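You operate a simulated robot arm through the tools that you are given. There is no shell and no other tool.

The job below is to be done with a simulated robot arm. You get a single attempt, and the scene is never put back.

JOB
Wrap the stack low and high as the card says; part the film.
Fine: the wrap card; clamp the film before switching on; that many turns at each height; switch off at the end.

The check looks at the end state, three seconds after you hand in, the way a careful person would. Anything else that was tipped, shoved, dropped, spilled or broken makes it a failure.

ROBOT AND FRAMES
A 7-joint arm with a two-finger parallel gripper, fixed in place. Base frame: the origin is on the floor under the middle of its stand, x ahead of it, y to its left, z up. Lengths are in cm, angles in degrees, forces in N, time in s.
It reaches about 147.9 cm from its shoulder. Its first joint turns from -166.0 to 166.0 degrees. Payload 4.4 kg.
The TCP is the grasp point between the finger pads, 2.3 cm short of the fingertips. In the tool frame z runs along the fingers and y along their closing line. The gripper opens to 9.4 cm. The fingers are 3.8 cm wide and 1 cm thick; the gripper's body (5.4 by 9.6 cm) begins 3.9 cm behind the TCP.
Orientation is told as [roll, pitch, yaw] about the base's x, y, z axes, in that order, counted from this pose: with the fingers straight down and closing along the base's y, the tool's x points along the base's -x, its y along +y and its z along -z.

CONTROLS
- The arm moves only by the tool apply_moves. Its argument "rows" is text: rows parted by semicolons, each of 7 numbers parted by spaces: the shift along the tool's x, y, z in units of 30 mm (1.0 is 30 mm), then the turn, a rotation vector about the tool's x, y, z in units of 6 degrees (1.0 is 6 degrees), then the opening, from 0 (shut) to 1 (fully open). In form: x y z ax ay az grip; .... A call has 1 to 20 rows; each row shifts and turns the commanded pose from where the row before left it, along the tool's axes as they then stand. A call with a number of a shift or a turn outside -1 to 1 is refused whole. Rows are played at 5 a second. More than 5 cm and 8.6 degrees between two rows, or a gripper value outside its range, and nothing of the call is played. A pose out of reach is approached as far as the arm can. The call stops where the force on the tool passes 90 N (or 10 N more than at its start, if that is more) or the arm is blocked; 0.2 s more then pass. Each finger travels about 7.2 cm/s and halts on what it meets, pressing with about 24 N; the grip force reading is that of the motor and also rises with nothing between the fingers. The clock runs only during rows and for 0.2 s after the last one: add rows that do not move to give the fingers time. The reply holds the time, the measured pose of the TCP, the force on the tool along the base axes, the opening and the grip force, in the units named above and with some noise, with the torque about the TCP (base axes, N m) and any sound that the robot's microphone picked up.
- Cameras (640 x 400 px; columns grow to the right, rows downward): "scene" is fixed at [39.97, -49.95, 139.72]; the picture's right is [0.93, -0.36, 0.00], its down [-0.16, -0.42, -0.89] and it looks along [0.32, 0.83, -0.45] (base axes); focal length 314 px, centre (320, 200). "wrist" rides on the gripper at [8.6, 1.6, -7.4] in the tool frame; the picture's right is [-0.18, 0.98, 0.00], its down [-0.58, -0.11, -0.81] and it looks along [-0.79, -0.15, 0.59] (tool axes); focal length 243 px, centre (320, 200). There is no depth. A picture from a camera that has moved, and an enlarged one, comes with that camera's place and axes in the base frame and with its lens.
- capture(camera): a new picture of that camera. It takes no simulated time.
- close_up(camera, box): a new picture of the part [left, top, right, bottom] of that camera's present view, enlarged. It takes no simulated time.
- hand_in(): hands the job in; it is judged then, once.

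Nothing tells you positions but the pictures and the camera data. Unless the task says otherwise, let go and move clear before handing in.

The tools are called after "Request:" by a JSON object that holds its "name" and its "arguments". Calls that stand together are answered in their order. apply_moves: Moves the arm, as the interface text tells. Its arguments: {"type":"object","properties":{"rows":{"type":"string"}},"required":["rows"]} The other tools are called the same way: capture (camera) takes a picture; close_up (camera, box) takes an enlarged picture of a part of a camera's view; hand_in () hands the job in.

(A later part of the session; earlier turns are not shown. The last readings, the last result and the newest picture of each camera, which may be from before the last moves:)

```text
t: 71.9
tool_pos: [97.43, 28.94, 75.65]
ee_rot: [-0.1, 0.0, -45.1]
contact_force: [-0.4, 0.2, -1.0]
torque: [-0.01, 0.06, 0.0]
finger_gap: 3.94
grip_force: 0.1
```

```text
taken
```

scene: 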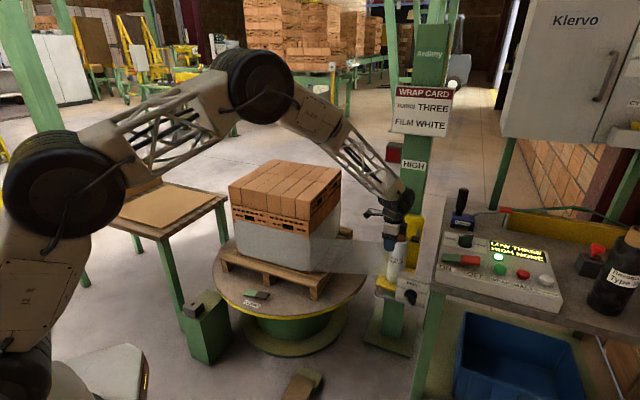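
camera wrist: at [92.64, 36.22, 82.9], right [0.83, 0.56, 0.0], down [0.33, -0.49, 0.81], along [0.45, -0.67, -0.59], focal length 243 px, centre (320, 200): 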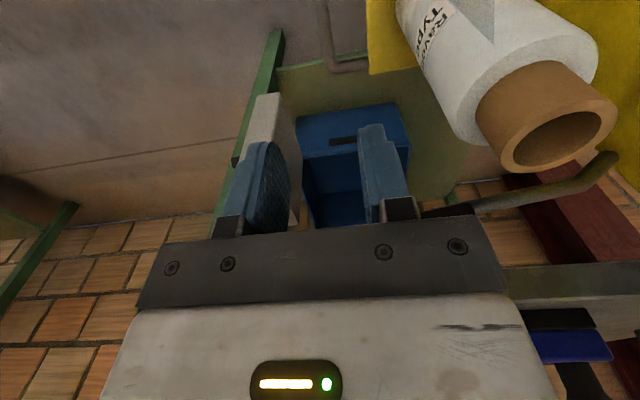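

The handle's corner is visible at the top of the wrist view. I'll zoom there and check the gap to the tension box and the lever.

Request:
{"name": "close_up", "arguments": {"camera": "wrist", "box": [220, 0, 440, 140]}}

Request:
{"name": "close_up", "arguments": {"camera": "scene", "box": [350, 190, 446, 310]}}

Request:
{"name": "close_up", "arguments": {"camera": "wrist", "box": [380, 100, 640, 260]}}

```text
2.86 times, centred on (330, 70) of wrist
camera zoom: at [92.64, 36.22, 82.9], right [0.83, 0.56, 0.0], down [0.33, -0.49, 0.81], along [0.45, -0.67, -0.59], focal length 693 px, centre (291, 571)
```

zoom: 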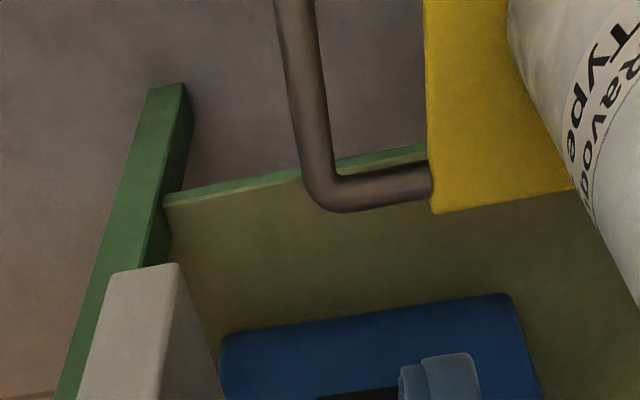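

```text
3.33 times, centred on (398, 250) of scene
camera zoom: at [39.97, -49.95, 139.72], right [0.93, -0.36, 0.0], down [-0.16, -0.42, -0.89], along [0.32, 0.83, -0.45], focal length 1048 px, centre (60, 33)
```

zoom: 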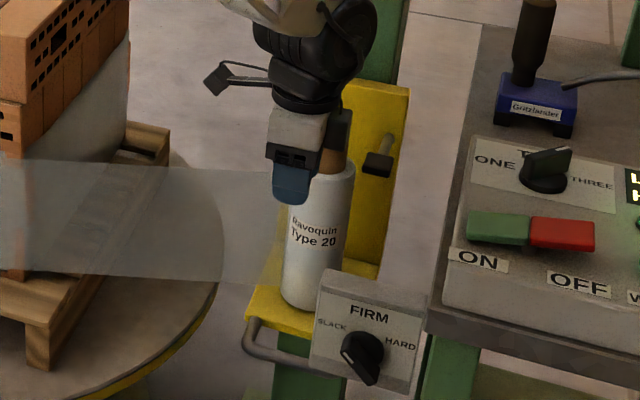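

```text
2.46 times, centred on (510, 180) of wrist
camera zoom: at [92.64, 36.22, 82.9], right [0.83, 0.56, 0.0], down [0.33, -0.49, 0.81], along [0.45, -0.67, -0.59], focal length 597 px, centre (-148, 249)
```

zoom: 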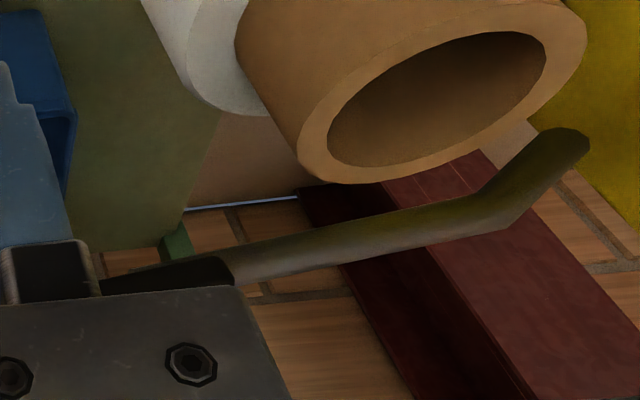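

The handle bar passes through about (97.8, 29.1) and (102.8, 24.6), 1.6 cm thick, with about 4.7 cm to the shelf's edge; the tension box corner is near (97.5, 20.9), far enough. I'll come down to z≈58 and check again.

Request:
{"name": "apply_moves", "arguments": {"rows": "-0.05 0.04 0.84 0 0 0 0.45; -0.05 0.04 0.84 0 0 0 0.45; -0.043 0.045 0.84 0 0 0 0.45; 0 0 0.84 0 0 0 0.45; 0 0 0.84 0 0 0 0.45; 0 0 0.84 0 0 0 0.45; 0 0 0.84 0 0 0 0.45; 0 0 0 0 0 0 0.45"}}

Request:
{"name": "capture", "arguments": {"camera": "wrist"}}

Request:
{"name": "close_up", "arguments": {"camera": "scene", "box": [350, 190, 446, 310]}}

```text
t: 73.7
tool_pos: [98.15, 29.04, 57.92]
ee_rot: [0.0, 0.0, -45.1]
contact_force: [1.3, -0.5, -0.5]
torque: [-0.03, 0.04, 0.02]
finger_gap: 4.21
grip_force: 0.0
```

```text
taken
camera wrist: at [93.2, 36.37, 65.15], right [0.83, 0.56, 0.0], down [0.33, -0.49, 0.81], along [0.45, -0.67, -0.59], focal length 243 px, centre (320, 200)
```

wrist: 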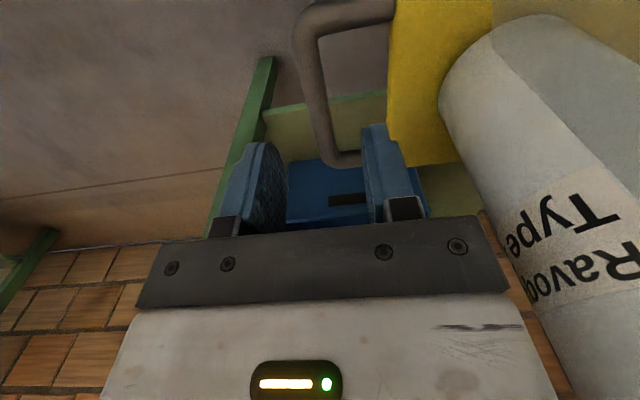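

```text
3.33 times, centred on (398, 250) of scene
camera zoom: at [39.97, -49.95, 139.72], right [0.93, -0.36, 0.0], down [-0.16, -0.42, -0.89], along [0.32, 0.83, -0.45], focal length 1048 px, centre (60, 33)
```

zoom: 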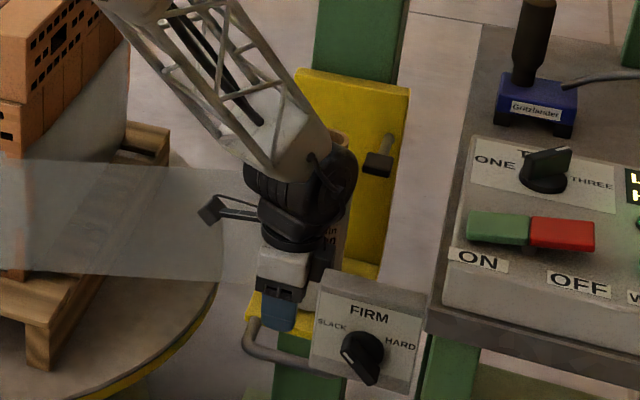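

The bar sits about 0.35 cm to the shelf side of the finger centre, at z≈49.7. I'll shift by that, lower to z≈50.3 and close on it.

Request:
{"name": "apply_moves", "arguments": {"rows": "0 0.06 0.4 0 0 0 0.42; 0 0.06 0.4 0 0 0 0.42; 0 0 0.4 0 0 0 0.42; 0 0 0.4 0 0 0 0.42; 0 0 0.4 0 0 0 0.42; 0 0 0.3 0 0 0 0.42; 0 0 0.24 0 0 0 0.42; 0 0 0 0 0 0 0.42"}}

Request:
{"name": "capture", "arguments": {"camera": "wrist"}}

Request:
{"name": "close_up", "arguments": {"camera": "scene", "box": [350, 190, 446, 310]}}

```text
t: 75.5
tool_pos: [98.49, 29.24, 50.23]
ee_rot: [0.0, 0.0, -45.2]
contact_force: [0.2, -0.4, -0.4]
torque: [0.01, 0.02, 0.01]
finger_gap: 3.95
grip_force: 0.1
```

```text
taken
camera wrist: at [93.51, 36.53, 57.41], right [0.83, 0.56, 0.0], down [0.33, -0.49, 0.81], along [0.45, -0.67, -0.59], focal length 243 px, centre (320, 200)
```

wrist: 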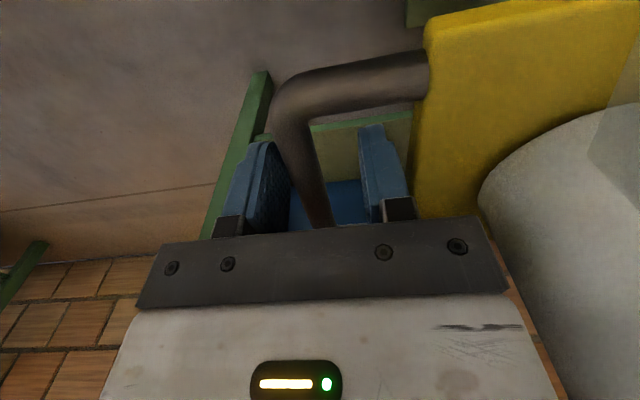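

```text
3.33 times, centred on (398, 250) of scene
camera zoom: at [39.97, -49.95, 139.72], right [0.93, -0.36, 0.0], down [-0.16, -0.42, -0.89], along [0.32, 0.83, -0.45], focal length 1048 px, centre (60, 33)
```

zoom: 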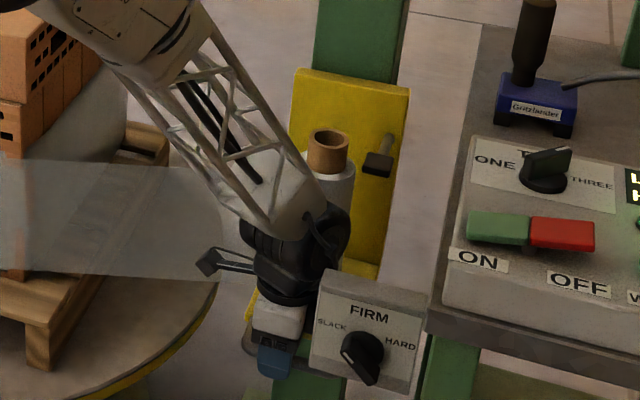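

The handle bar lies between the fingers. I'll close on it gradually.

Request:
{"name": "apply_moves", "arguments": {"rows": "0 0 0 0 0 0 0.35; 0 0 0 0 0 0 0.25; 0 0 0 0 0 0 0.15; 0 0 0 0 0 0 0.05; 0 0 0 0 0 0 0; 0 0 0 0 0 0 0"}}

Request:
{"name": "capture", "arguments": {"camera": "wrist"}}

```text
t: 76.9
tool_pos: [98.31, 29.09, 50.02]
ee_rot: [-0.2, 0.1, -45.4]
contact_force: [-30.6, -37.7, 7.2]
torque: [0.17, 0.75, 0.96]
finger_gap: 2.65
grip_force: 24.3
```

```text
taken
camera wrist: at [93.43, 36.42, 57.3], right [0.83, 0.56, 0.0], down [0.33, -0.49, 0.81], along [0.45, -0.67, -0.59], focal length 243 px, centre (320, 200)
```

wrist: 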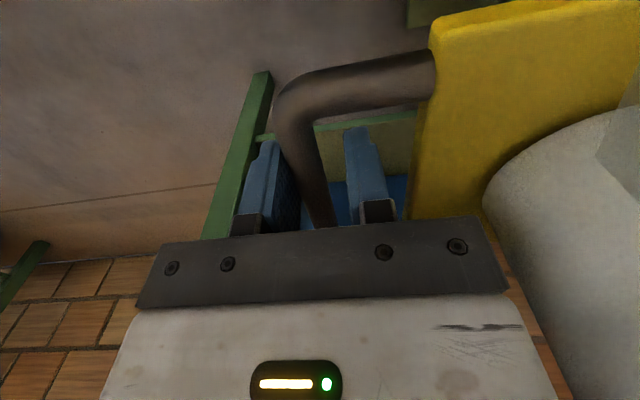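

One finger met the bar first: the bar is about 0.5 cm to the outer side. I'll shift that way while the fingers close.

Request:
{"name": "apply_moves", "arguments": {"rows": "0 -0.05 0 0 0 0 0; 0 -0.05 0 0 0 0 0; 0 -0.05 0 0 0 0 0; 0 0 0 0 0 0 0; 0 0 0 0 0 0 0"}}

Request:
{"name": "capture", "arguments": {"camera": "wrist"}}

```text
t: 78.1
tool_pos: [97.96, 29.03, 50.15]
ee_rot: [0.0, 0.0, -45.2]
contact_force: [-20.4, -45.7, -8.1]
torque: [-0.4, 0.0, 1.09]
finger_gap: 1.95
grip_force: 24.3
```

```text
taken
camera wrist: at [93.07, 36.28, 57.38], right [0.83, 0.56, 0.0], down [0.33, -0.49, 0.81], along [0.45, -0.67, -0.59], focal length 243 px, centre (320, 200)
```

wrist: 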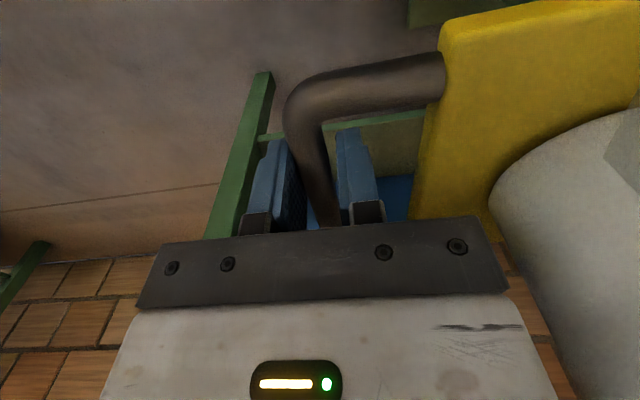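

Closing further (gap 1.95). I'll shift a little more until the side load vanishes.

Request:
{"name": "apply_moves", "arguments": {"rows": "0 -0.05 0 0 0 0 0; 0 -0.05 0 0 0 0 0; 0 0 0 0 0 0 0; 0 0 0 0 0 0 0"}}

```text
t: 79.1
tool_pos: [97.93, 28.87, 50.2]
ee_rot: [0.1, 0.0, -45.2]
contact_force: [-4.9, -34.1, -3.8]
torque: [-0.5, -0.28, 1.8]
finger_gap: 1.6
grip_force: 45.4
```

Both fingers hold the bar now (gap 1.6 cm). I'll relieve the twist by a 3° yaw and then try lifting slowly.

Request:
{"name": "apply_moves", "arguments": {"rows": "0 -0.02 0 0 0 -0.25 0; 0.02 -0.02 0 0 0 -0.25 0; 0 0 0 0 0 0 0"}}

Request:
{"name": "apply_moves", "arguments": {"rows": "0 0 -0.2 0 0 0 0; 0 0 -0.2 0 0 0 0; 0 0 -0.3 0 0 0 0; 0 0 -0.3 0 0 0 0; 0 0 0 0 0 0 0"}}

Request:
{"name": "capture", "arguments": {"camera": "wrist"}}

Request:
{"name": "close_up", "arguments": {"camera": "scene", "box": [350, 190, 446, 310]}}

```text
t: 79.9
tool_pos: [97.78, 29.01, 50.26]
ee_rot: [0.3, -0.1, -42.3]
contact_force: [22.5, 1.7, -5.9]
torque: [0.33, 0.05, -1.71]
finger_gap: 1.7
grip_force: 44.4
```

```text
t: 81.1
tool_pos: [97.74, 28.88, 53.02]
ee_rot: [0.1, 0.0, -42.1]
contact_force: [23.3, 33.3, -3.9]
torque: [0.53, 0.09, -1.73]
finger_gap: 1.69
grip_force: 45.2
```

```text
taken
camera wrist: at [92.5, 35.94, 60.31], right [0.8, 0.6, 0.0], down [0.36, -0.47, 0.81], along [0.49, -0.64, -0.59], focal length 243 px, centre (320, 200)
```

wrist: 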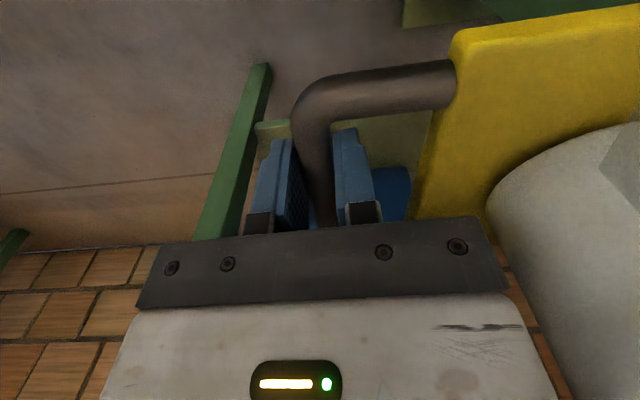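

```text
3.33 times, centred on (398, 250) of scene
camera zoom: at [39.97, -49.95, 139.72], right [0.93, -0.36, 0.0], down [-0.16, -0.42, -0.89], along [0.32, 0.83, -0.45], focal length 1048 px, centre (60, 33)
```

zoom: 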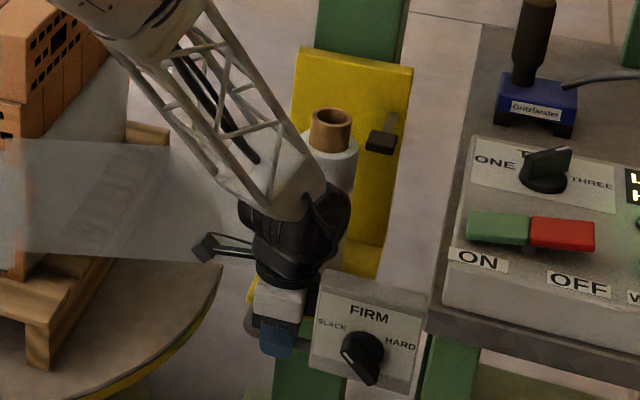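

The carriage lifts freely with the handle, the roll and film following. I'll raise it further in steps, easing the side load, and watch for the upper stop by the HIGH mark.

Request:
{"name": "apply_moves", "arguments": {"rows": "0 0.03 -0.3 0 0 0.2 0; 0 0 -0.5 0 0 0 0; 0 0 -0.5 0 0 0 0; 0 0 -0.5 0 0 0 0; 0 0 -0.5 0 0 0 0; 0 0 -0.5 0 0 0 0; 0 0 -0.5 0 0 0 0; 0 0 -0.5 0 0 0 0; 0 0 0 0 0 0 0"}}

Request:
{"name": "capture", "arguments": {"camera": "scene"}}

Request:
{"name": "capture", "arguments": {"camera": "wrist"}}

```text
t: 83.1
tool_pos: [97.68, 28.94, 64.85]
ee_rot: [0.2, -0.1, -43.3]
contact_force: [26.6, 78.5, -2.5]
torque: [0.65, -0.21, -1.48]
finger_gap: 1.62
grip_force: 45.1
```

```text
taken
```

scene: 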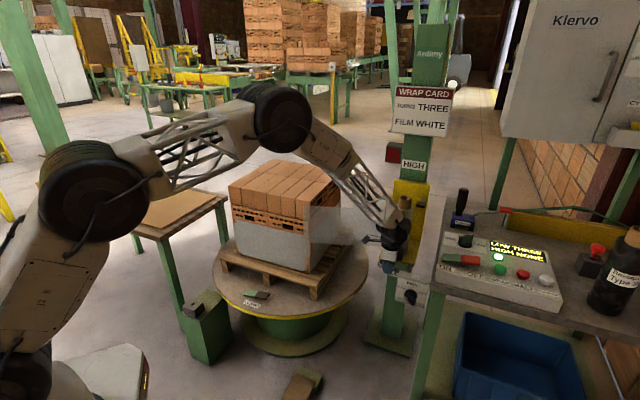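

```text
taken
camera wrist: at [92.65, 36.03, 71.91], right [0.81, 0.59, 0.0], down [0.35, -0.48, 0.81], along [0.47, -0.65, -0.59], focal length 243 px, centre (320, 200)
```

wrist: 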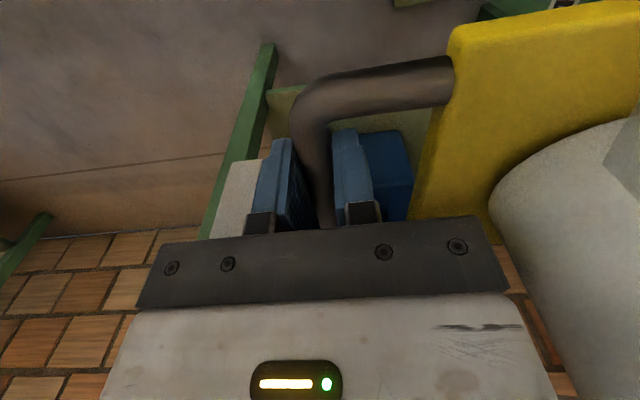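

The lift goes on, with a side load building up. I'll relieve it with a small shift and see how the force answers before lifting on.

Request:
{"name": "apply_moves", "arguments": {"rows": "0 0.03 0 0 0 0 0; 0 0 0 0 0 0 0"}}

Request:
{"name": "apply_moves", "arguments": {"rows": "0.03 0 0 0 0 0.15 0; 0 0 0 0 0 0 0"}}

```text
t: 83.7
tool_pos: [97.81, 28.86, 64.55]
ee_rot: [0.0, 0.1, -43.4]
contact_force: [20.8, 65.5, 5.8]
torque: [0.67, -0.07, -1.53]
finger_gap: 1.61
grip_force: 45.2
```

```text
t: 84.3
tool_pos: [97.87, 28.89, 64.53]
ee_rot: [0.2, -0.1, -44.3]
contact_force: [39.0, 50.3, -2.5]
torque: [-0.17, -0.9, 0.42]
finger_gap: 1.57
grip_force: 45.1
```

The shift helps; I'll go on a bit in the same direction.

Request:
{"name": "apply_moves", "arguments": {"rows": "0 0.04 0 0 0 0 0; 0 0.04 0 0 0 0 0; 0 0 0 0 0 0 0"}}

```text
t: 85.1
tool_pos: [97.79, 28.87, 64.28]
ee_rot: [-0.1, 0.0, -44.4]
contact_force: [12.1, -18.4, 2.8]
torque: [-0.42, -0.39, 0.67]
finger_gap: 1.59
grip_force: 45.0
```

The side load is nearly gone. I'll continue to lift in moderate steps.

Request:
{"name": "apply_moves", "arguments": {"rows": "0 0 -0.4 0 0 0 0; 0 0 -0.4 0 0 0 0; 0 0 -0.4 0 0 0 0; 0 0 -0.4 0 0 0 0; 0 0 0 0 0 0 0"}}

Request:
{"name": "close_up", "arguments": {"camera": "scene", "box": [350, 140, 446, 290]}}

```text
t: 86.3
tool_pos: [97.94, 29.09, 69.47]
ee_rot: [0.1, 0.0, -44.4]
contact_force: [-0.9, 1.0, -0.1]
torque: [0.01, 0.01, 0.0]
finger_gap: 0.0
grip_force: 42.1
```

```text
2.67 times, centred on (398, 215) of scene
camera zoom: at [39.97, -49.95, 139.72], right [0.93, -0.36, 0.0], down [-0.16, -0.42, -0.89], along [0.32, 0.83, -0.45], focal length 838 px, centre (112, 160)
```

zoom: 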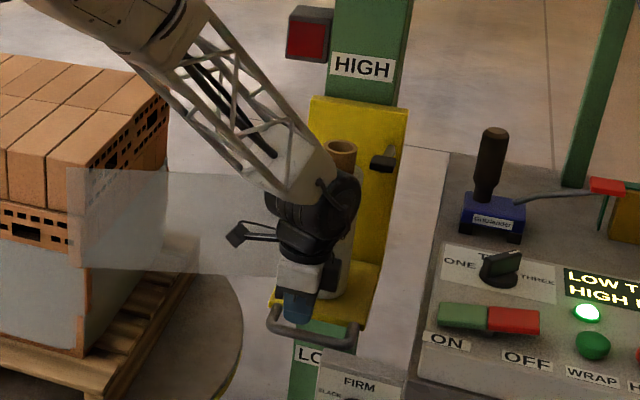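

The fingers slipped off the bar, but the carriage stayed up, its plate top just under the HIGH mark. I need to know if that is the upper stop, so I'll look with the wrist camera.

Request:
{"name": "capture", "arguments": {"camera": "wrist"}}

Request:
{"name": "close_up", "arguments": {"camera": "scene", "box": [380, 150, 444, 190]}}

Request:
{"name": "close_up", "arguments": {"camera": "scene", "box": [360, 230, 440, 290]}}

```text
taken
camera wrist: at [92.91, 36.26, 76.75], right [0.82, 0.57, 0.0], down [0.34, -0.48, 0.81], along [0.46, -0.66, -0.59], focal length 243 px, centre (320, 200)
```

wrist: 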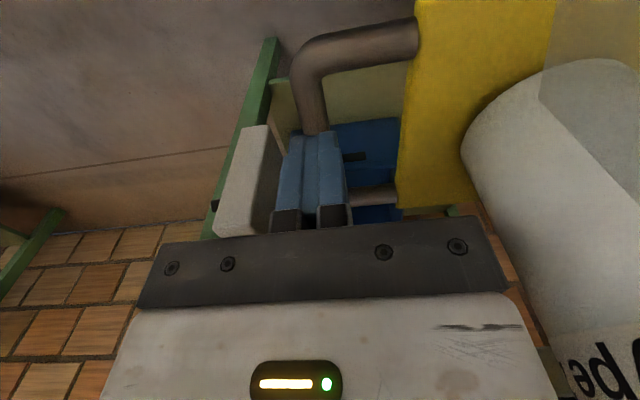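

```text
10.00 times, centred on (412, 170) of scene
camera zoom: at [39.97, -49.95, 139.72], right [0.93, -0.36, 0.0], down [-0.16, -0.42, -0.89], along [0.32, 0.83, -0.45], focal length 3144 px, centre (-600, 500)
```

zoom: 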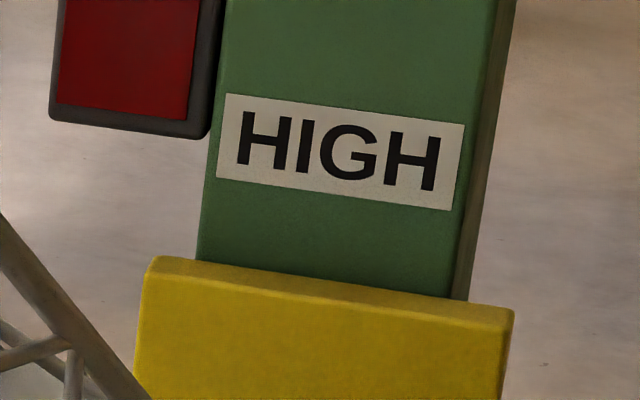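

```text
6.67 times, centred on (400, 260) of scene
camera zoom: at [39.97, -49.95, 139.72], right [0.93, -0.36, 0.0], down [-0.16, -0.42, -0.89], along [0.32, 0.83, -0.45], focal length 2096 px, centre (-213, -200)
```

zoom: 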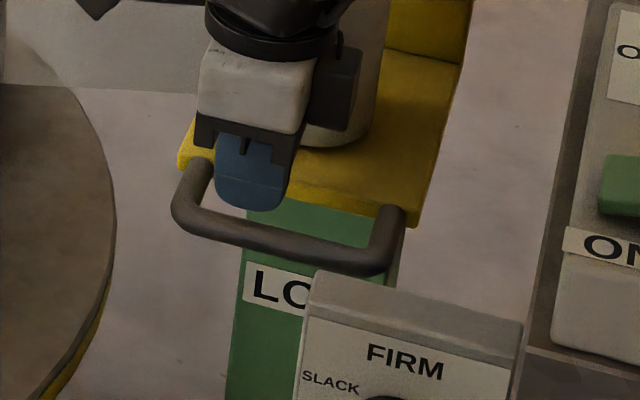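

The handle now sits at about z 65, up by some 15–16 cm. To test for the stop I'll re-grip the bar lower in the fingers and lift gently.

Request:
{"name": "apply_moves", "arguments": {"rows": "0 0 0 0 0 0 0.2; 0 0 0 0 0 0 0.36; 0 0 -0.1 0 0 0 0.36; 0 0 0 0 0 0 0.36; 0 0 0.4 0 0 0 0.36; 0 0 0.4 0 0 0 0.36; 0 0 0.4 0 0 0 0.36; 0 0 0.35 0 0 0 0.36; 0 0 0 0 0 0 0.36; 0 0 0 0 0 0 0.25; 0 0 0 0 0 0 0.15; 0 0 0 0 0 0 0.05; 0 0 0 0 0 0 0; 0 0 0 0 0 0 0"}}

Request:
{"name": "capture", "arguments": {"camera": "wrist"}}

Request:
{"name": "close_up", "arguments": {"camera": "scene", "box": [360, 230, 440, 290]}}

```text
t: 89.3
tool_pos: [97.75, 29.04, 64.89]
ee_rot: [0.1, 0.0, -44.3]
contact_force: [-17.7, -17.4, 1.7]
torque: [-0.02, -0.1, 0.33]
finger_gap: 1.55
grip_force: 44.9
```

```text
taken
camera wrist: at [92.73, 36.2, 72.14], right [0.82, 0.57, 0.0], down [0.34, -0.48, 0.81], along [0.46, -0.66, -0.59], focal length 243 px, centre (320, 200)
```

wrist: 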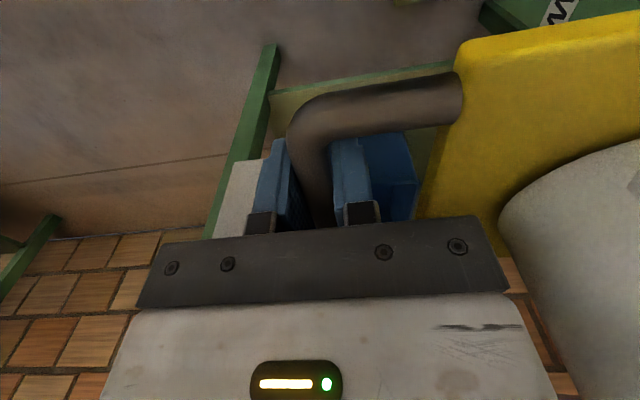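

```text
6.67 times, centred on (400, 260) of scene
camera zoom: at [39.97, -49.95, 139.72], right [0.93, -0.36, 0.0], down [-0.16, -0.42, -0.89], along [0.32, 0.83, -0.45], focal length 2096 px, centre (-213, -200)
```

zoom: 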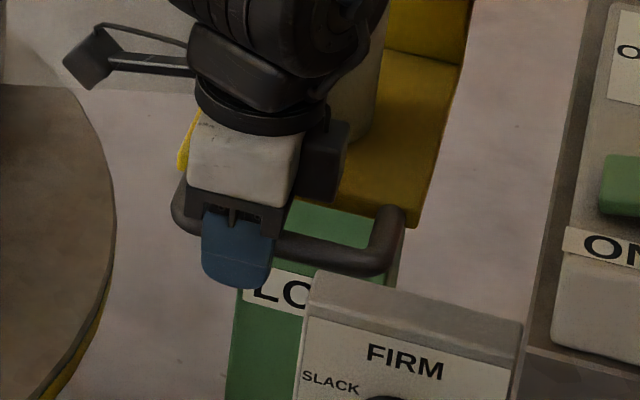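

Well gripped (gap 1.55 cm). Now I'll lift in small steps and read the vertical force.

Request:
{"name": "apply_moves", "arguments": {"rows": "0 0 -0.1 0 0 0 0; 0 0 -0.1 0 0 0 0; 0 0 0 0 0 0 0"}}

Request:
{"name": "close_up", "arguments": {"camera": "scene", "box": [380, 150, 444, 190]}}

```text
t: 90.1
tool_pos: [97.77, 29.1, 65.36]
ee_rot: [-0.1, 0.1, -44.2]
contact_force: [1.5, -8.2, -35.1]
torque: [0.0, -0.02, 0.23]
finger_gap: 1.59
grip_force: 45.6
```

```text
10.00 times, centred on (412, 170) of scene
camera zoom: at [39.97, -49.95, 139.72], right [0.93, -0.36, 0.0], down [-0.16, -0.42, -0.89], along [0.32, 0.83, -0.45], focal length 3144 px, centre (-600, 500)
```

zoom: 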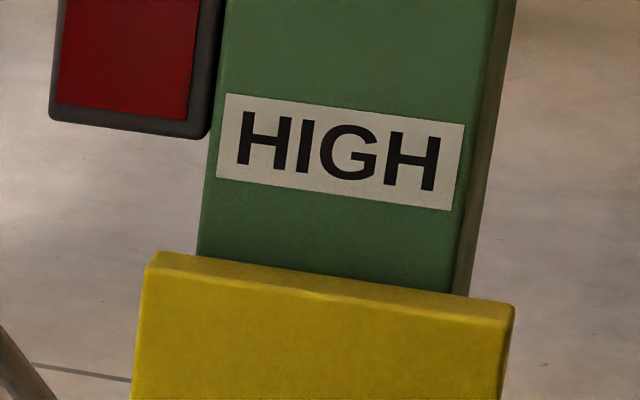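

A 35 N resistance for 3 mm of travel: this seems to be the stop. One more small step to be sure.

Request:
{"name": "apply_moves", "arguments": {"rows": "0 0 -0.1 0 0 0 0; 0 0 0 0 0 0 0"}}

Request:
{"name": "close_up", "arguments": {"camera": "scene", "box": [380, 150, 444, 190]}}

```text
t: 90.7
tool_pos: [97.72, 29.09, 65.66]
ee_rot: [-0.2, 0.2, -44.2]
contact_force: [-20.9, -2.0, -32.4]
torque: [0.1, 0.08, 0.11]
finger_gap: 1.6
grip_force: 44.9
```

```text
10.00 times, centred on (412, 170) of scene
camera zoom: at [39.97, -49.95, 139.72], right [0.93, -0.36, 0.0], down [-0.16, -0.42, -0.89], along [0.32, 0.83, -0.45], focal length 3144 px, centre (-600, 500)
```

zoom: 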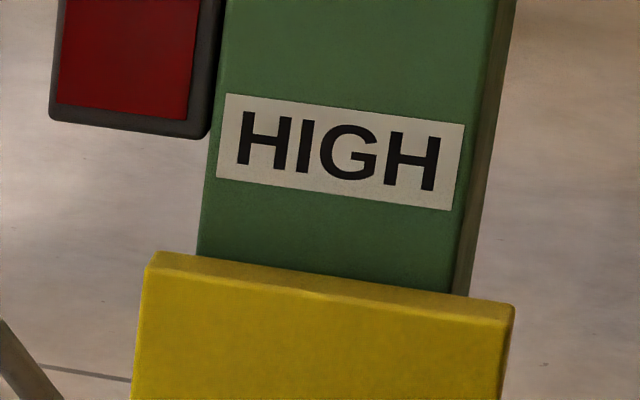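

The plate no longer moves up, so the carriage is at its HIGH stop. I'll let go, rise straight up and go back over the WRAP button.

Request:
{"name": "apply_moves", "arguments": {"rows": "0 0 0.1 0 0 0 0.1; 0 0 0 0 0 0 0.25; 0 0 0 0 0 0 0.38; 0 0 0 0 0 0 0.38; 0 0 -0.4 0 0 0 0.38; 0 0 -0.6 0 0 0 0.38; 0 0 -0.8 0 0 0 0.38; 0 0 -0.9 0 0 0 0.38; 0 0 -0.9 0 0 0 0.2; 0 0 -0.9 0 0 0 0; 0 0 -0.9 0 0 0 0; 0 0 -0.9 0 0 0 0; 0 0 -0.9 0 0 0 0; 0 0 -0.9 0 0 0 0; 0 0 -0.9 0 0 0 0; 0 0 -0.9 0 0 0 0; 0 0 -0.9 0 0 0 0; 0 0 0 0 0 0 0"}}

Request:
{"name": "capture", "arguments": {"camera": "scene"}}

Request:
{"name": "capture", "arguments": {"camera": "wrist"}}

```text
t: 94.5
tool_pos: [97.64, 29.15, 97.87]
ee_rot: [0.0, 0.0, -44.3]
contact_force: [0.6, 0.6, -1.2]
torque: [-0.01, -0.01, -0.01]
finger_gap: 0.0
grip_force: 23.7
```

```text
taken
```

scene: 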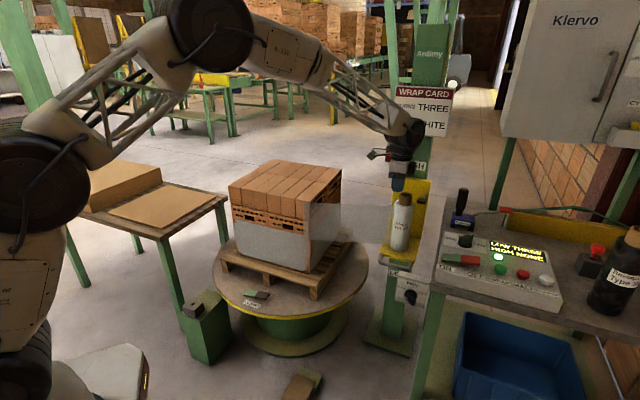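

```text
taken
camera wrist: at [92.68, 36.34, 105.1], right [0.82, 0.57, 0.0], down [0.34, -0.48, 0.81], along [0.46, -0.66, -0.59], focal length 243 px, centre (320, 200)
```

wrist: 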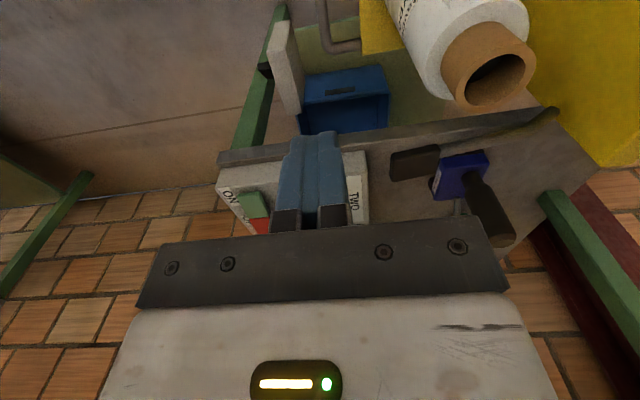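

The carriage stays up at HIGH with the film running level to the stack's upper part. Now back over WRAP.

Request:
{"name": "apply_moves", "arguments": {"rows": "-0.9 -0.388 0.05 0 0 0 0; -0.9 -0.388 0.05 0 0 0 0; -0.9 -0.388 0.05 0 0 0 0; -0.9 -0.388 0.05 0 0 0 0; -0.9 -0.388 0.05 0 0 0 0; -0.9 -0.388 0.05 0 0 0 0; -0.9 -0.388 0.05 0 0 0 0; -0.9 -0.388 0.05 0 0 0 0; -0.9 -0.388 0.05 0 0 0 0; -0.9 -0.388 0.05 0 0 0 0; -0.9 -0.388 0.2 0 0 0 0; -0.9 -0.388 0.2 0 0 0 0; 0 0 0 0 0 0 0"}}

Request:
{"name": "close_up", "arguments": {"camera": "wrist", "box": [200, 0, 456, 160]}}

Request:
{"name": "close_up", "arguments": {"camera": "scene", "box": [430, 200, 574, 290]}}

```text
t: 97.3
tool_pos: [111.35, -3.55, 95.19]
ee_rot: [0.0, 0.0, -44.3]
contact_force: [-0.4, 0.7, 0.3]
torque: [0.0, -0.01, 0.0]
finger_gap: 0.0
grip_force: 23.9
```

```text
2.50 times, centred on (328, 80) of wrist
camera zoom: at [106.33, 3.65, 102.46], right [0.82, 0.57, 0.0], down [0.34, -0.48, 0.81], along [0.46, -0.66, -0.59], focal length 606 px, centre (300, 500)
```

zoom: 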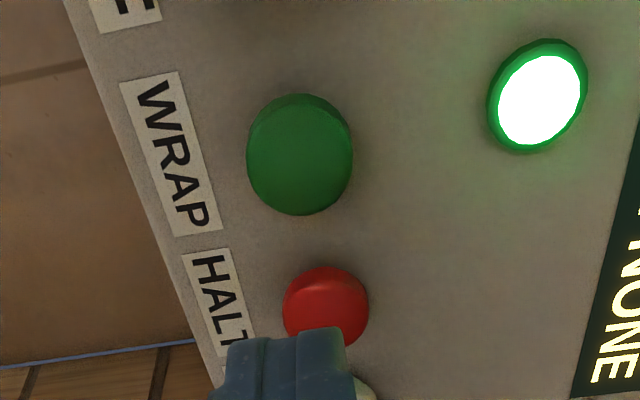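

```text
4.44 times, centred on (502, 245) of scene
camera zoom: at [39.97, -49.95, 139.72], right [0.93, -0.36, 0.0], down [-0.16, -0.42, -0.89], along [0.32, 0.83, -0.45], focal length 1397 px, centre (-489, 0)
```

zoom: 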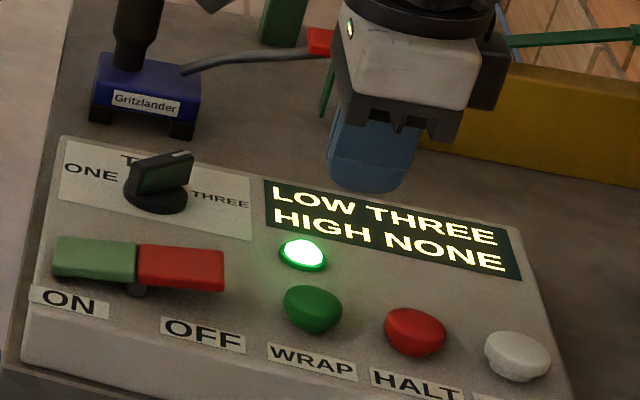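

The WRAP button is just below the fingertips. I'll press it as before for the high turns.

Request:
{"name": "apply_moves", "arguments": {"rows": "0.12 0.02 0.6 0 0 0 0; 0 0 0.6 0 0 0 0; 0 0 0.6 0 0 0 0; 0 0 0.6 0 0 0 0; 0 0 0.2 0 0 0 0; 0 0 0.15 0 0 0 0; 0 0 0.1 0 0 0 0; 0 0 0.1 0 0 0 0; 0 0 0 0 0 0 0"}}

Request:
{"name": "capture", "arguments": {"camera": "scene"}}

```text
t: 99.3
tool_pos: [111.09, -3.03, 86.42]
ee_rot: [0.0, 0.1, -44.3]
contact_force: [0.5, -0.5, 2.7]
torque: [0.03, -0.05, -0.01]
finger_gap: 0.0
grip_force: 23.8
```

```text
taken
```

scene: 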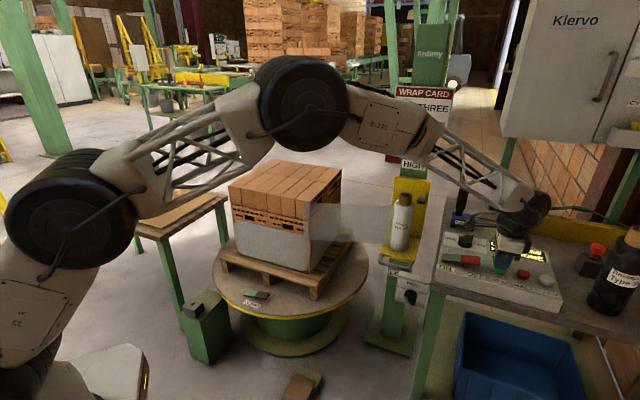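

The button is touched but has not clicked yet. A little more.

Request:
{"name": "apply_moves", "arguments": {"rows": "0 0 0.07 0 0 0 0; 0 0 0.05 0 0 0 0; 0 0 0 0 0 0 0"}}

Request:
{"name": "apply_moves", "arguments": {"rows": "0 0 -0.3 0 0 0 0; 0 0 -0.8 0 0 0 0; 0 0 -0.8 0 0 0 0; 0 0 -0.8 0 0 0 0"}}

Request:
{"name": "capture", "arguments": {"camera": "scene"}}

```text
t: 100.1
tool_pos: [111.02, -3.18, 86.08]
ee_rot: [-0.1, 0.0, -44.4]
contact_force: [1.8, -0.4, 4.5]
torque: [0.01, -0.06, 0.02]
finger_gap: 0.01
grip_force: 23.8
heard: click
```

```text
t: 101.1
tool_pos: [111.36, -3.18, 94.24]
ee_rot: [0.0, 0.0, -44.3]
contact_force: [-1.0, -0.3, -0.7]
torque: [0.01, -0.04, 0.01]
finger_gap: 0.01
grip_force: 23.9
```

```text
taken
```

scene: 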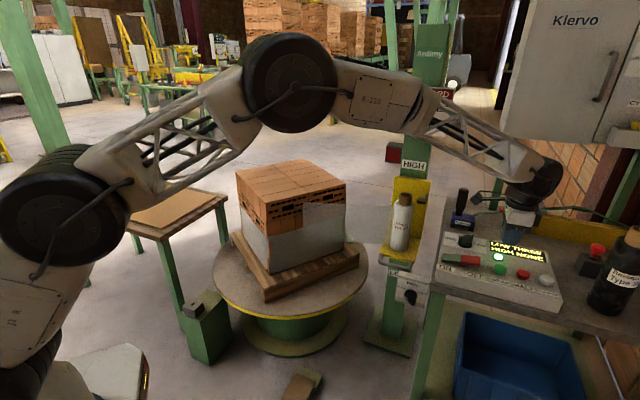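

It clicked and the stack is turning. I'll zoom in on the film's run.

Request:
{"name": "close_up", "arguments": {"camera": "scene", "box": [220, 150, 460, 300]}}

Request:
{"name": "apply_moves", "arguments": {"rows": "0.5 0.2 -0.5 0 0 0 0; 0.5 0.2 -0.5 0 0 0 0; 0 0 0 0 0 0 0"}}

Request:
{"name": "capture", "arguments": {"camera": "scene"}}

Request:
{"name": "close_up", "arguments": {"camera": "scene", "box": [220, 150, 460, 300]}}

```text
2.67 times, centred on (340, 225) of scene
camera zoom: at [39.97, -49.95, 139.72], right [0.93, -0.36, 0.0], down [-0.16, -0.42, -0.89], along [0.32, 0.83, -0.45], focal length 838 px, centre (267, 133)
```

zoom: 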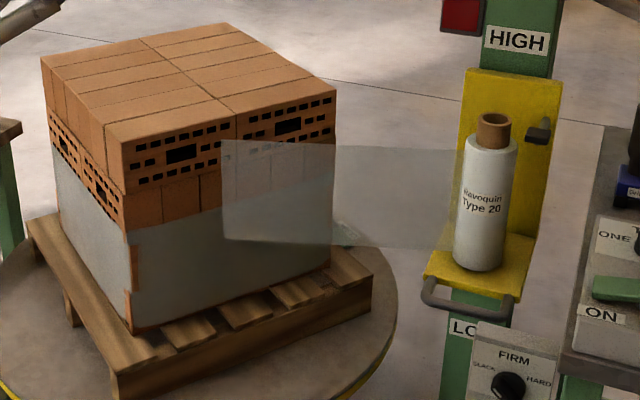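

```text
t: 101.9
tool_pos: [109.95, -0.26, 97.33]
ee_rot: [0.1, 0.0, -44.3]
contact_force: [0.3, 0.1, -0.4]
torque: [0.0, 0.01, 0.01]
finger_gap: 0.0
grip_force: 24.3
```

```text
taken
```

scene: 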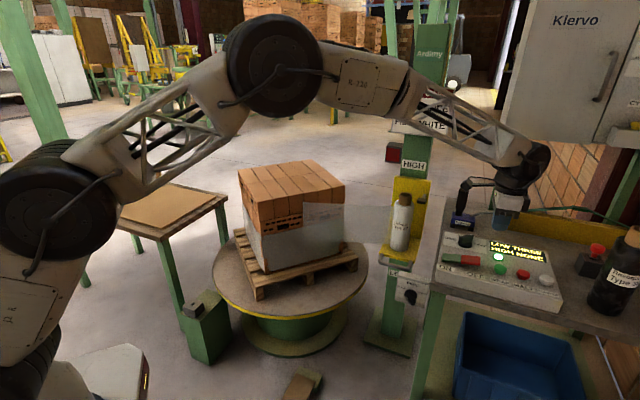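

```text
2.67 times, centred on (340, 225) of scene
camera zoom: at [39.97, -49.95, 139.72], right [0.93, -0.36, 0.0], down [-0.16, -0.42, -0.89], along [0.32, 0.83, -0.45], focal length 838 px, centre (267, 133)
```

zoom: 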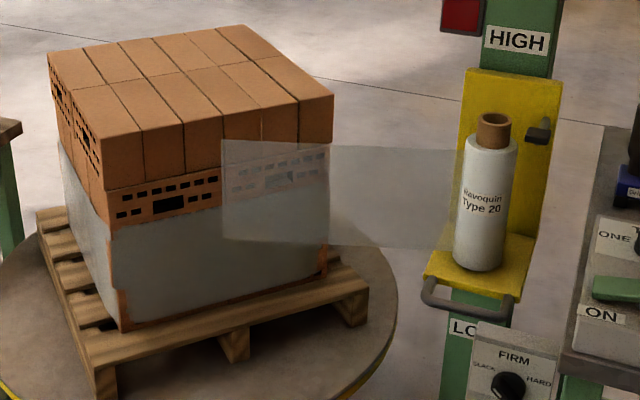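

The film winds on the upper part properly. While it turns I'll withdraw to a spot from which the wrist camera can see the carriage's lever.

Request:
{"name": "apply_moves", "arguments": {"rows": "0.92 -0.333 -0.304 0 0 0 0; 0.92 -0.333 -0.304 0 0 0 0; 0.92 -0.333 -0.304 0 0 0 0; 0.92 -0.333 -0.304 0 0 0 0; 0.92 -0.333 -0.304 0 0 0 0; 0.92 -0.333 -0.304 0 0 0 0; 0.92 -0.333 -0.304 0 0 0 0; 0.92 -0.333 -0.304 0 0 0 0; 0 0 0 0 0 -0.893 0; 0 0 0 0 0 -0.893 0; 0 0 0 0 0 -0.893 0; 0 0 0 0 0 -0.893 0; 0 0 0 0 0 -0.893 0; 0 0 0 0 0 -0.893 0; 0 0 0 0 0 -0.893 0; 0 0 0 0 0 -0.893 0; 0 0 0 0 0 -0.893 0; 0 0 0 0 0 -0.893 0; 0 0 0 0 0 -0.893 0; 0 0 0 0 0 -0.893 0"}}

Request:
{"name": "capture", "arguments": {"camera": "scene"}}

Request:
{"name": "capture", "arguments": {"camera": "wrist"}}

```text
t: 106.1
tool_pos: [88.43, 9.39, 104.32]
ee_rot: [0.0, 0.1, 20.0]
contact_force: [-0.6, 0.1, 0.0]
torque: [-0.01, 0.02, -0.01]
finger_gap: 0.0
grip_force: 24.3
```

```text
taken
```

scene: 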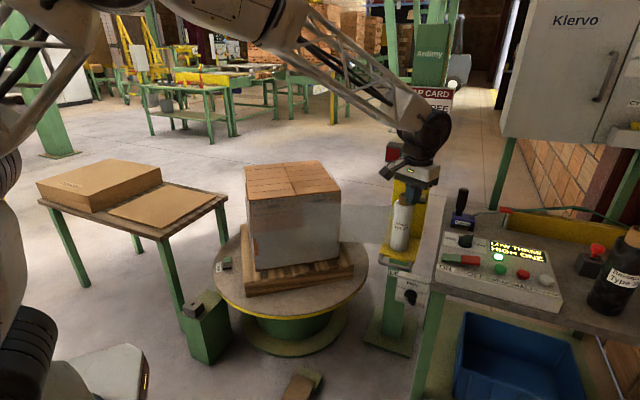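

```text
taken
camera wrist: at [79.74, 7.91, 111.65], right [-0.16, 0.99, 0.0], down [0.58, 0.1, 0.81], along [0.8, 0.13, -0.59], focal length 243 px, centre (320, 200)
```

wrist: 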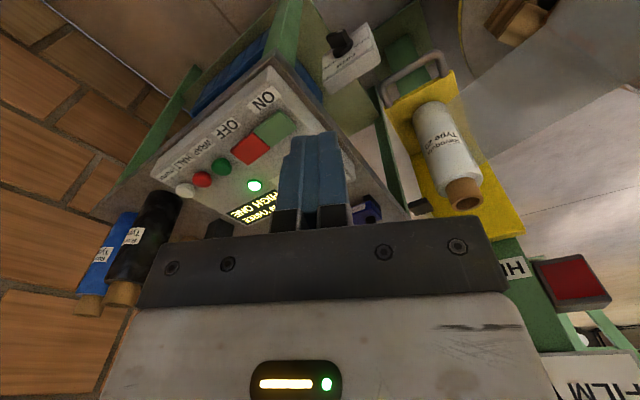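

HIGH ONE is shown; it goes on turning. I'll zoom on the lever and keep waiting.

Request:
{"name": "close_up", "arguments": {"camera": "wrist", "box": [370, 40, 530, 240]}}

Request:
{"name": "apply_moves", "arguments": {"rows": "0.3 -0.6 -0.3 0 0 0 0; 0.3 -0.6 -0.3 0 0 0 0; 0.3 -0.6 -0.3 0 0 0 0; 0.3 -0.6 -0.3 0 0 0 0; 0 0 0 0 0 0 0; 0 0 0 0 0 0 0; 0 0 0 0 0 0 0; 0 0 0 0 0 0 0; 0 0 0 0 0 0 0; 0 0 0 0 0 0 0; 0 0 0 0 0 0 0; 0 0 0 0 0 0 0; 0 0 0 0 0 0 0; 0 0 0 0 0 0 0; 0 0 0 0 0 0 0; 0 0 0 0 0 0 0; 0 0 0 0 0 0 0; 0 0 0 0 0 0 0; 0 0 0 0 0 0 0; 0 0 0 0 0 0 0"}}

Request:
{"name": "capture", "arguments": {"camera": "scene"}}

Request:
{"name": "capture", "arguments": {"camera": "wrist"}}

```text
2.00 times, centred on (450, 140) of wrist
camera zoom: at [79.74, 7.91, 111.65], right [-0.16, 0.99, 0.0], down [0.58, 0.1, 0.81], along [0.8, 0.13, -0.59], focal length 485 px, centre (60, 320)
```

zoom: 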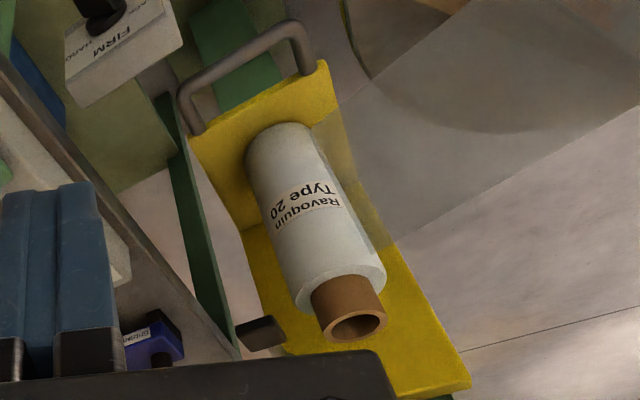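

```text
t: 110.3
tool_pos: [87.64, 1.42, 107.97]
ee_rot: [0.1, 0.0, 20.0]
contact_force: [0.0, 1.0, 0.2]
torque: [-0.02, 0.0, -0.01]
finger_gap: 0.03
grip_force: 23.9
```

```text
taken
```

scene: 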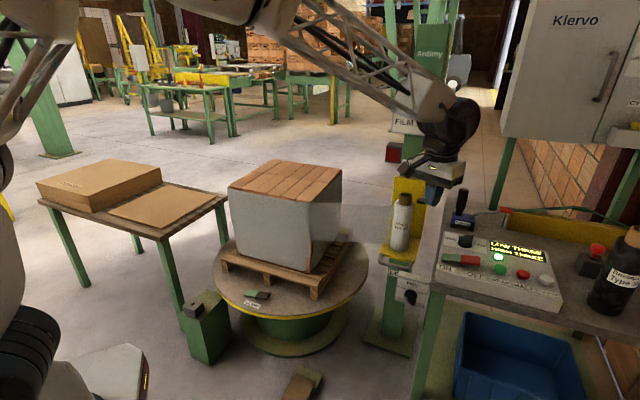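

```text
taken
camera wrist: at [79.03, 0.04, 115.35], right [-0.16, 0.99, 0.0], down [0.58, 0.1, 0.81], along [0.8, 0.13, -0.59], focal length 243 px, centre (320, 200)
```

wrist: 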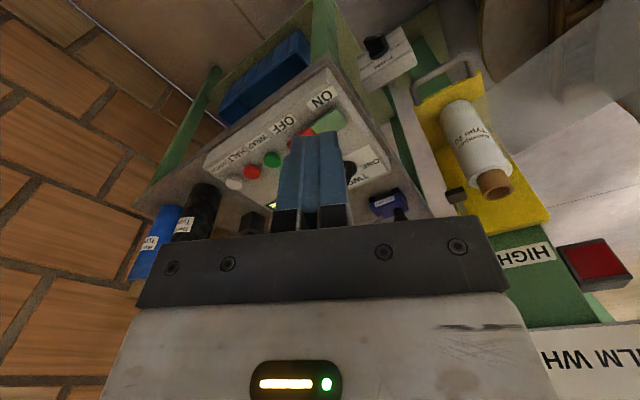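

The counter looks to read HIGH THREE now. I'll verify that with a zoom, and whether the table is at rest.

Request:
{"name": "close_up", "arguments": {"camera": "scene", "box": [460, 220, 556, 280]}}

Request:
{"name": "apply_moves", "arguments": {"rows": "0 0 0 0 0 0 0; 0 0 0 0 0 0 0; 0 0 0 0 0 0 0; 0 0 0 0 0 0 0; 0 0 0 0 0 0 0"}}

Request:
{"name": "capture", "arguments": {"camera": "scene"}}

Request:
{"name": "close_up", "arguments": {"camera": "wrist", "box": [400, 50, 560, 240]}}

Request:
{"name": "close_up", "arguments": {"camera": "scene", "box": [220, 150, 460, 300]}}

```text
6.67 times, centred on (508, 250) of scene
camera zoom: at [39.97, -49.95, 139.72], right [0.93, -0.36, 0.0], down [-0.16, -0.42, -0.89], along [0.32, 0.83, -0.45], focal length 2096 px, centre (-933, -133)
```

zoom: 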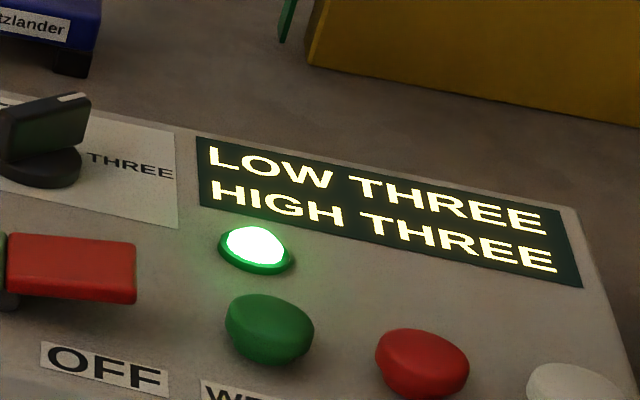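

```text
t: 111.5
tool_pos: [87.73, 1.55, 108.09]
ee_rot: [0.0, -0.1, 20.1]
contact_force: [-0.4, 0.6, 0.1]
torque: [0.01, -0.01, 0.0]
finger_gap: 0.0
grip_force: 23.6
```

```text
taken
```

scene: 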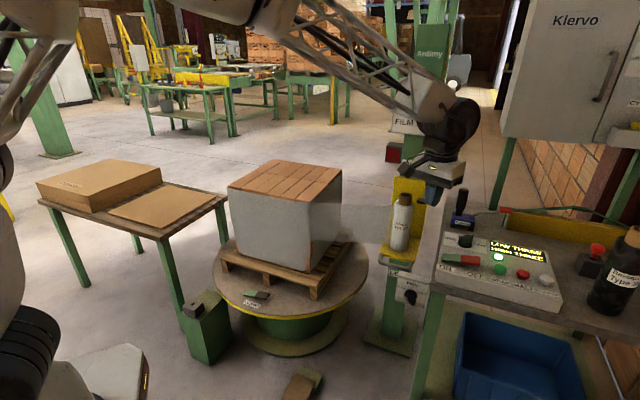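

```text
2.11 times, centred on (480, 145) of wrist
camera zoom: at [79.03, 0.04, 115.35], right [-0.16, 0.99, 0.0], down [0.58, 0.1, 0.81], along [0.8, 0.13, -0.59], focal length 511 px, centre (-17, 316)
```

zoom: 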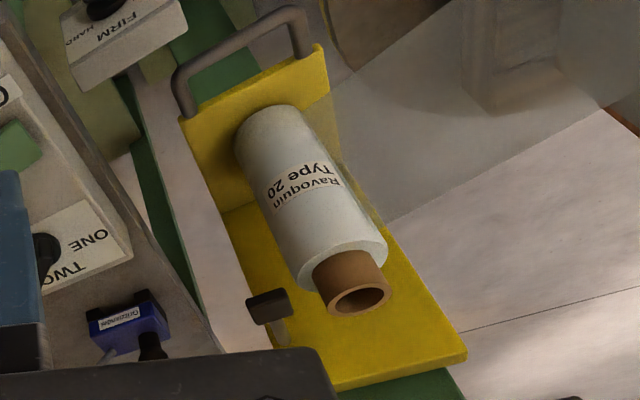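

```text
2.67 times, centred on (340, 225) of scene
camera zoom: at [39.97, -49.95, 139.72], right [0.93, -0.36, 0.0], down [-0.16, -0.42, -0.89], along [0.32, 0.83, -0.45], focal length 838 px, centre (267, 133)
```

zoom: 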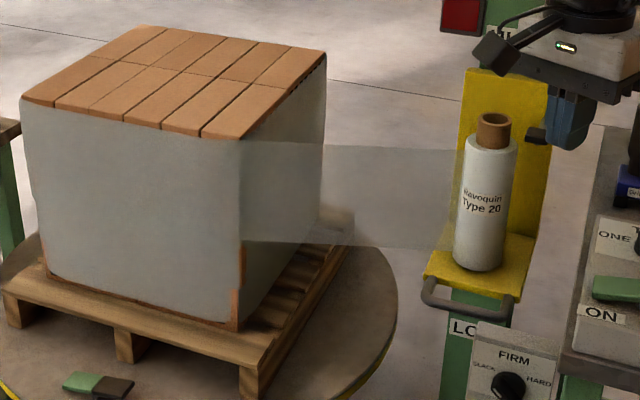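

Both counters read THREE and the table rests at its home place. The film is still joined; the lever with the dark grip on the carriage (grip now near (108.3, 28.7, 90)) should be the cutter, so I'll go above it, gripper closed, yaw 90.

Request:
{"name": "apply_moves", "arguments": {"rows": "0 0 0 0 0 -0.972 0; 0 0 0 0 0 -0.972 0; 0 0 0 0 0 -0.972 0; 0 0 0 0 0 -0.972 0; 0 0 0 0 0 -0.972 0; 0 0 0 0 0 -0.972 0; 0 0 0 0 0 -0.972 0; 0 0 0 0 0 -0.972 0; 0 0 0 0 0 -0.972 0; 0 0 0 0 0 -0.972 0; 0 0 0 0 0 -0.972 0; 0 0 0 0 0 -0.972 0; 0 0 0 0 0 0 0"}}

Request:
{"name": "capture", "arguments": {"camera": "wrist"}}

Request:
{"name": "apply_moves", "arguments": {"rows": "-0.89 -0.7 0 0 0 0 0; -0.89 -0.7 0 0 0 0 0; -0.89 -0.7 0 0 0 0 0; -0.89 -0.7 0 0 0 0 0; -0.89 -0.7 0 0 0 0 0; -0.89 -0.7 0 0 0 0 0; 0 0 0 0 0 0 0"}}

Request:
{"name": "capture", "arguments": {"camera": "wrist"}}

Request:
{"name": "capture", "arguments": {"camera": "scene"}}

```text
t: 114.3
tool_pos: [87.48, 1.4, 107.96]
ee_rot: [0.0, 0.0, 90.0]
contact_force: [-0.3, 0.8, 0.6]
torque: [0.03, -0.02, -0.04]
finger_gap: 0.0
grip_force: 23.9
```

```text
taken
camera wrist: at [85.86, -7.2, 115.26], right [-0.98, 0.18, 0.0], down [0.11, 0.58, 0.81], along [0.15, 0.79, -0.59], focal length 243 px, centre (320, 200)
```

wrist: 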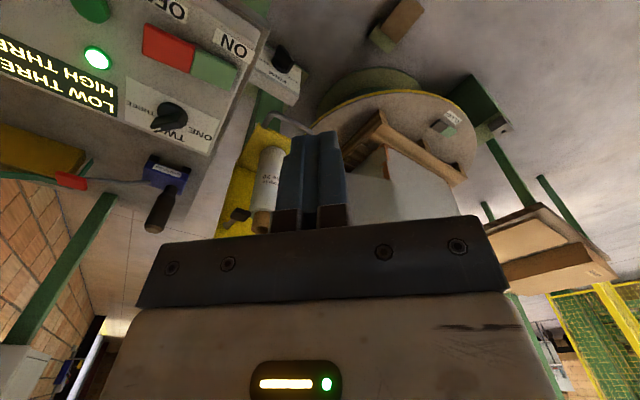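

```text
t: 115.9
tool_pos: [100.32, 17.31, 107.88]
ee_rot: [0.0, 0.1, 90.0]
contact_force: [0.0, -0.5, 0.6]
torque: [-0.01, 0.01, -0.02]
finger_gap: 0.01
grip_force: 24.3
```

```text
taken
camera wrist: at [98.71, 8.7, 115.28], right [-0.98, 0.18, 0.0], down [0.11, 0.58, 0.81], along [0.15, 0.79, -0.59], focal length 243 px, centre (320, 200)
```

wrist: 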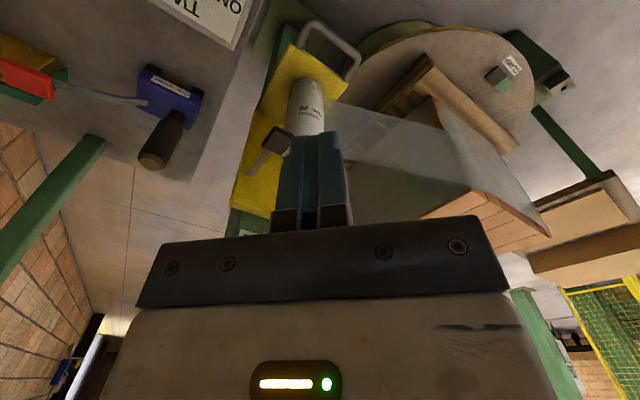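

```text
taken
```

scene: 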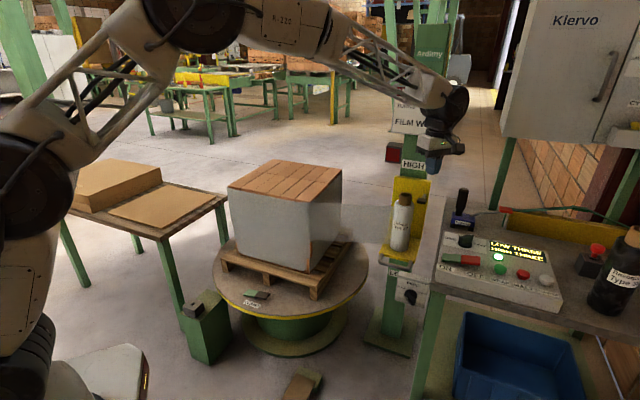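

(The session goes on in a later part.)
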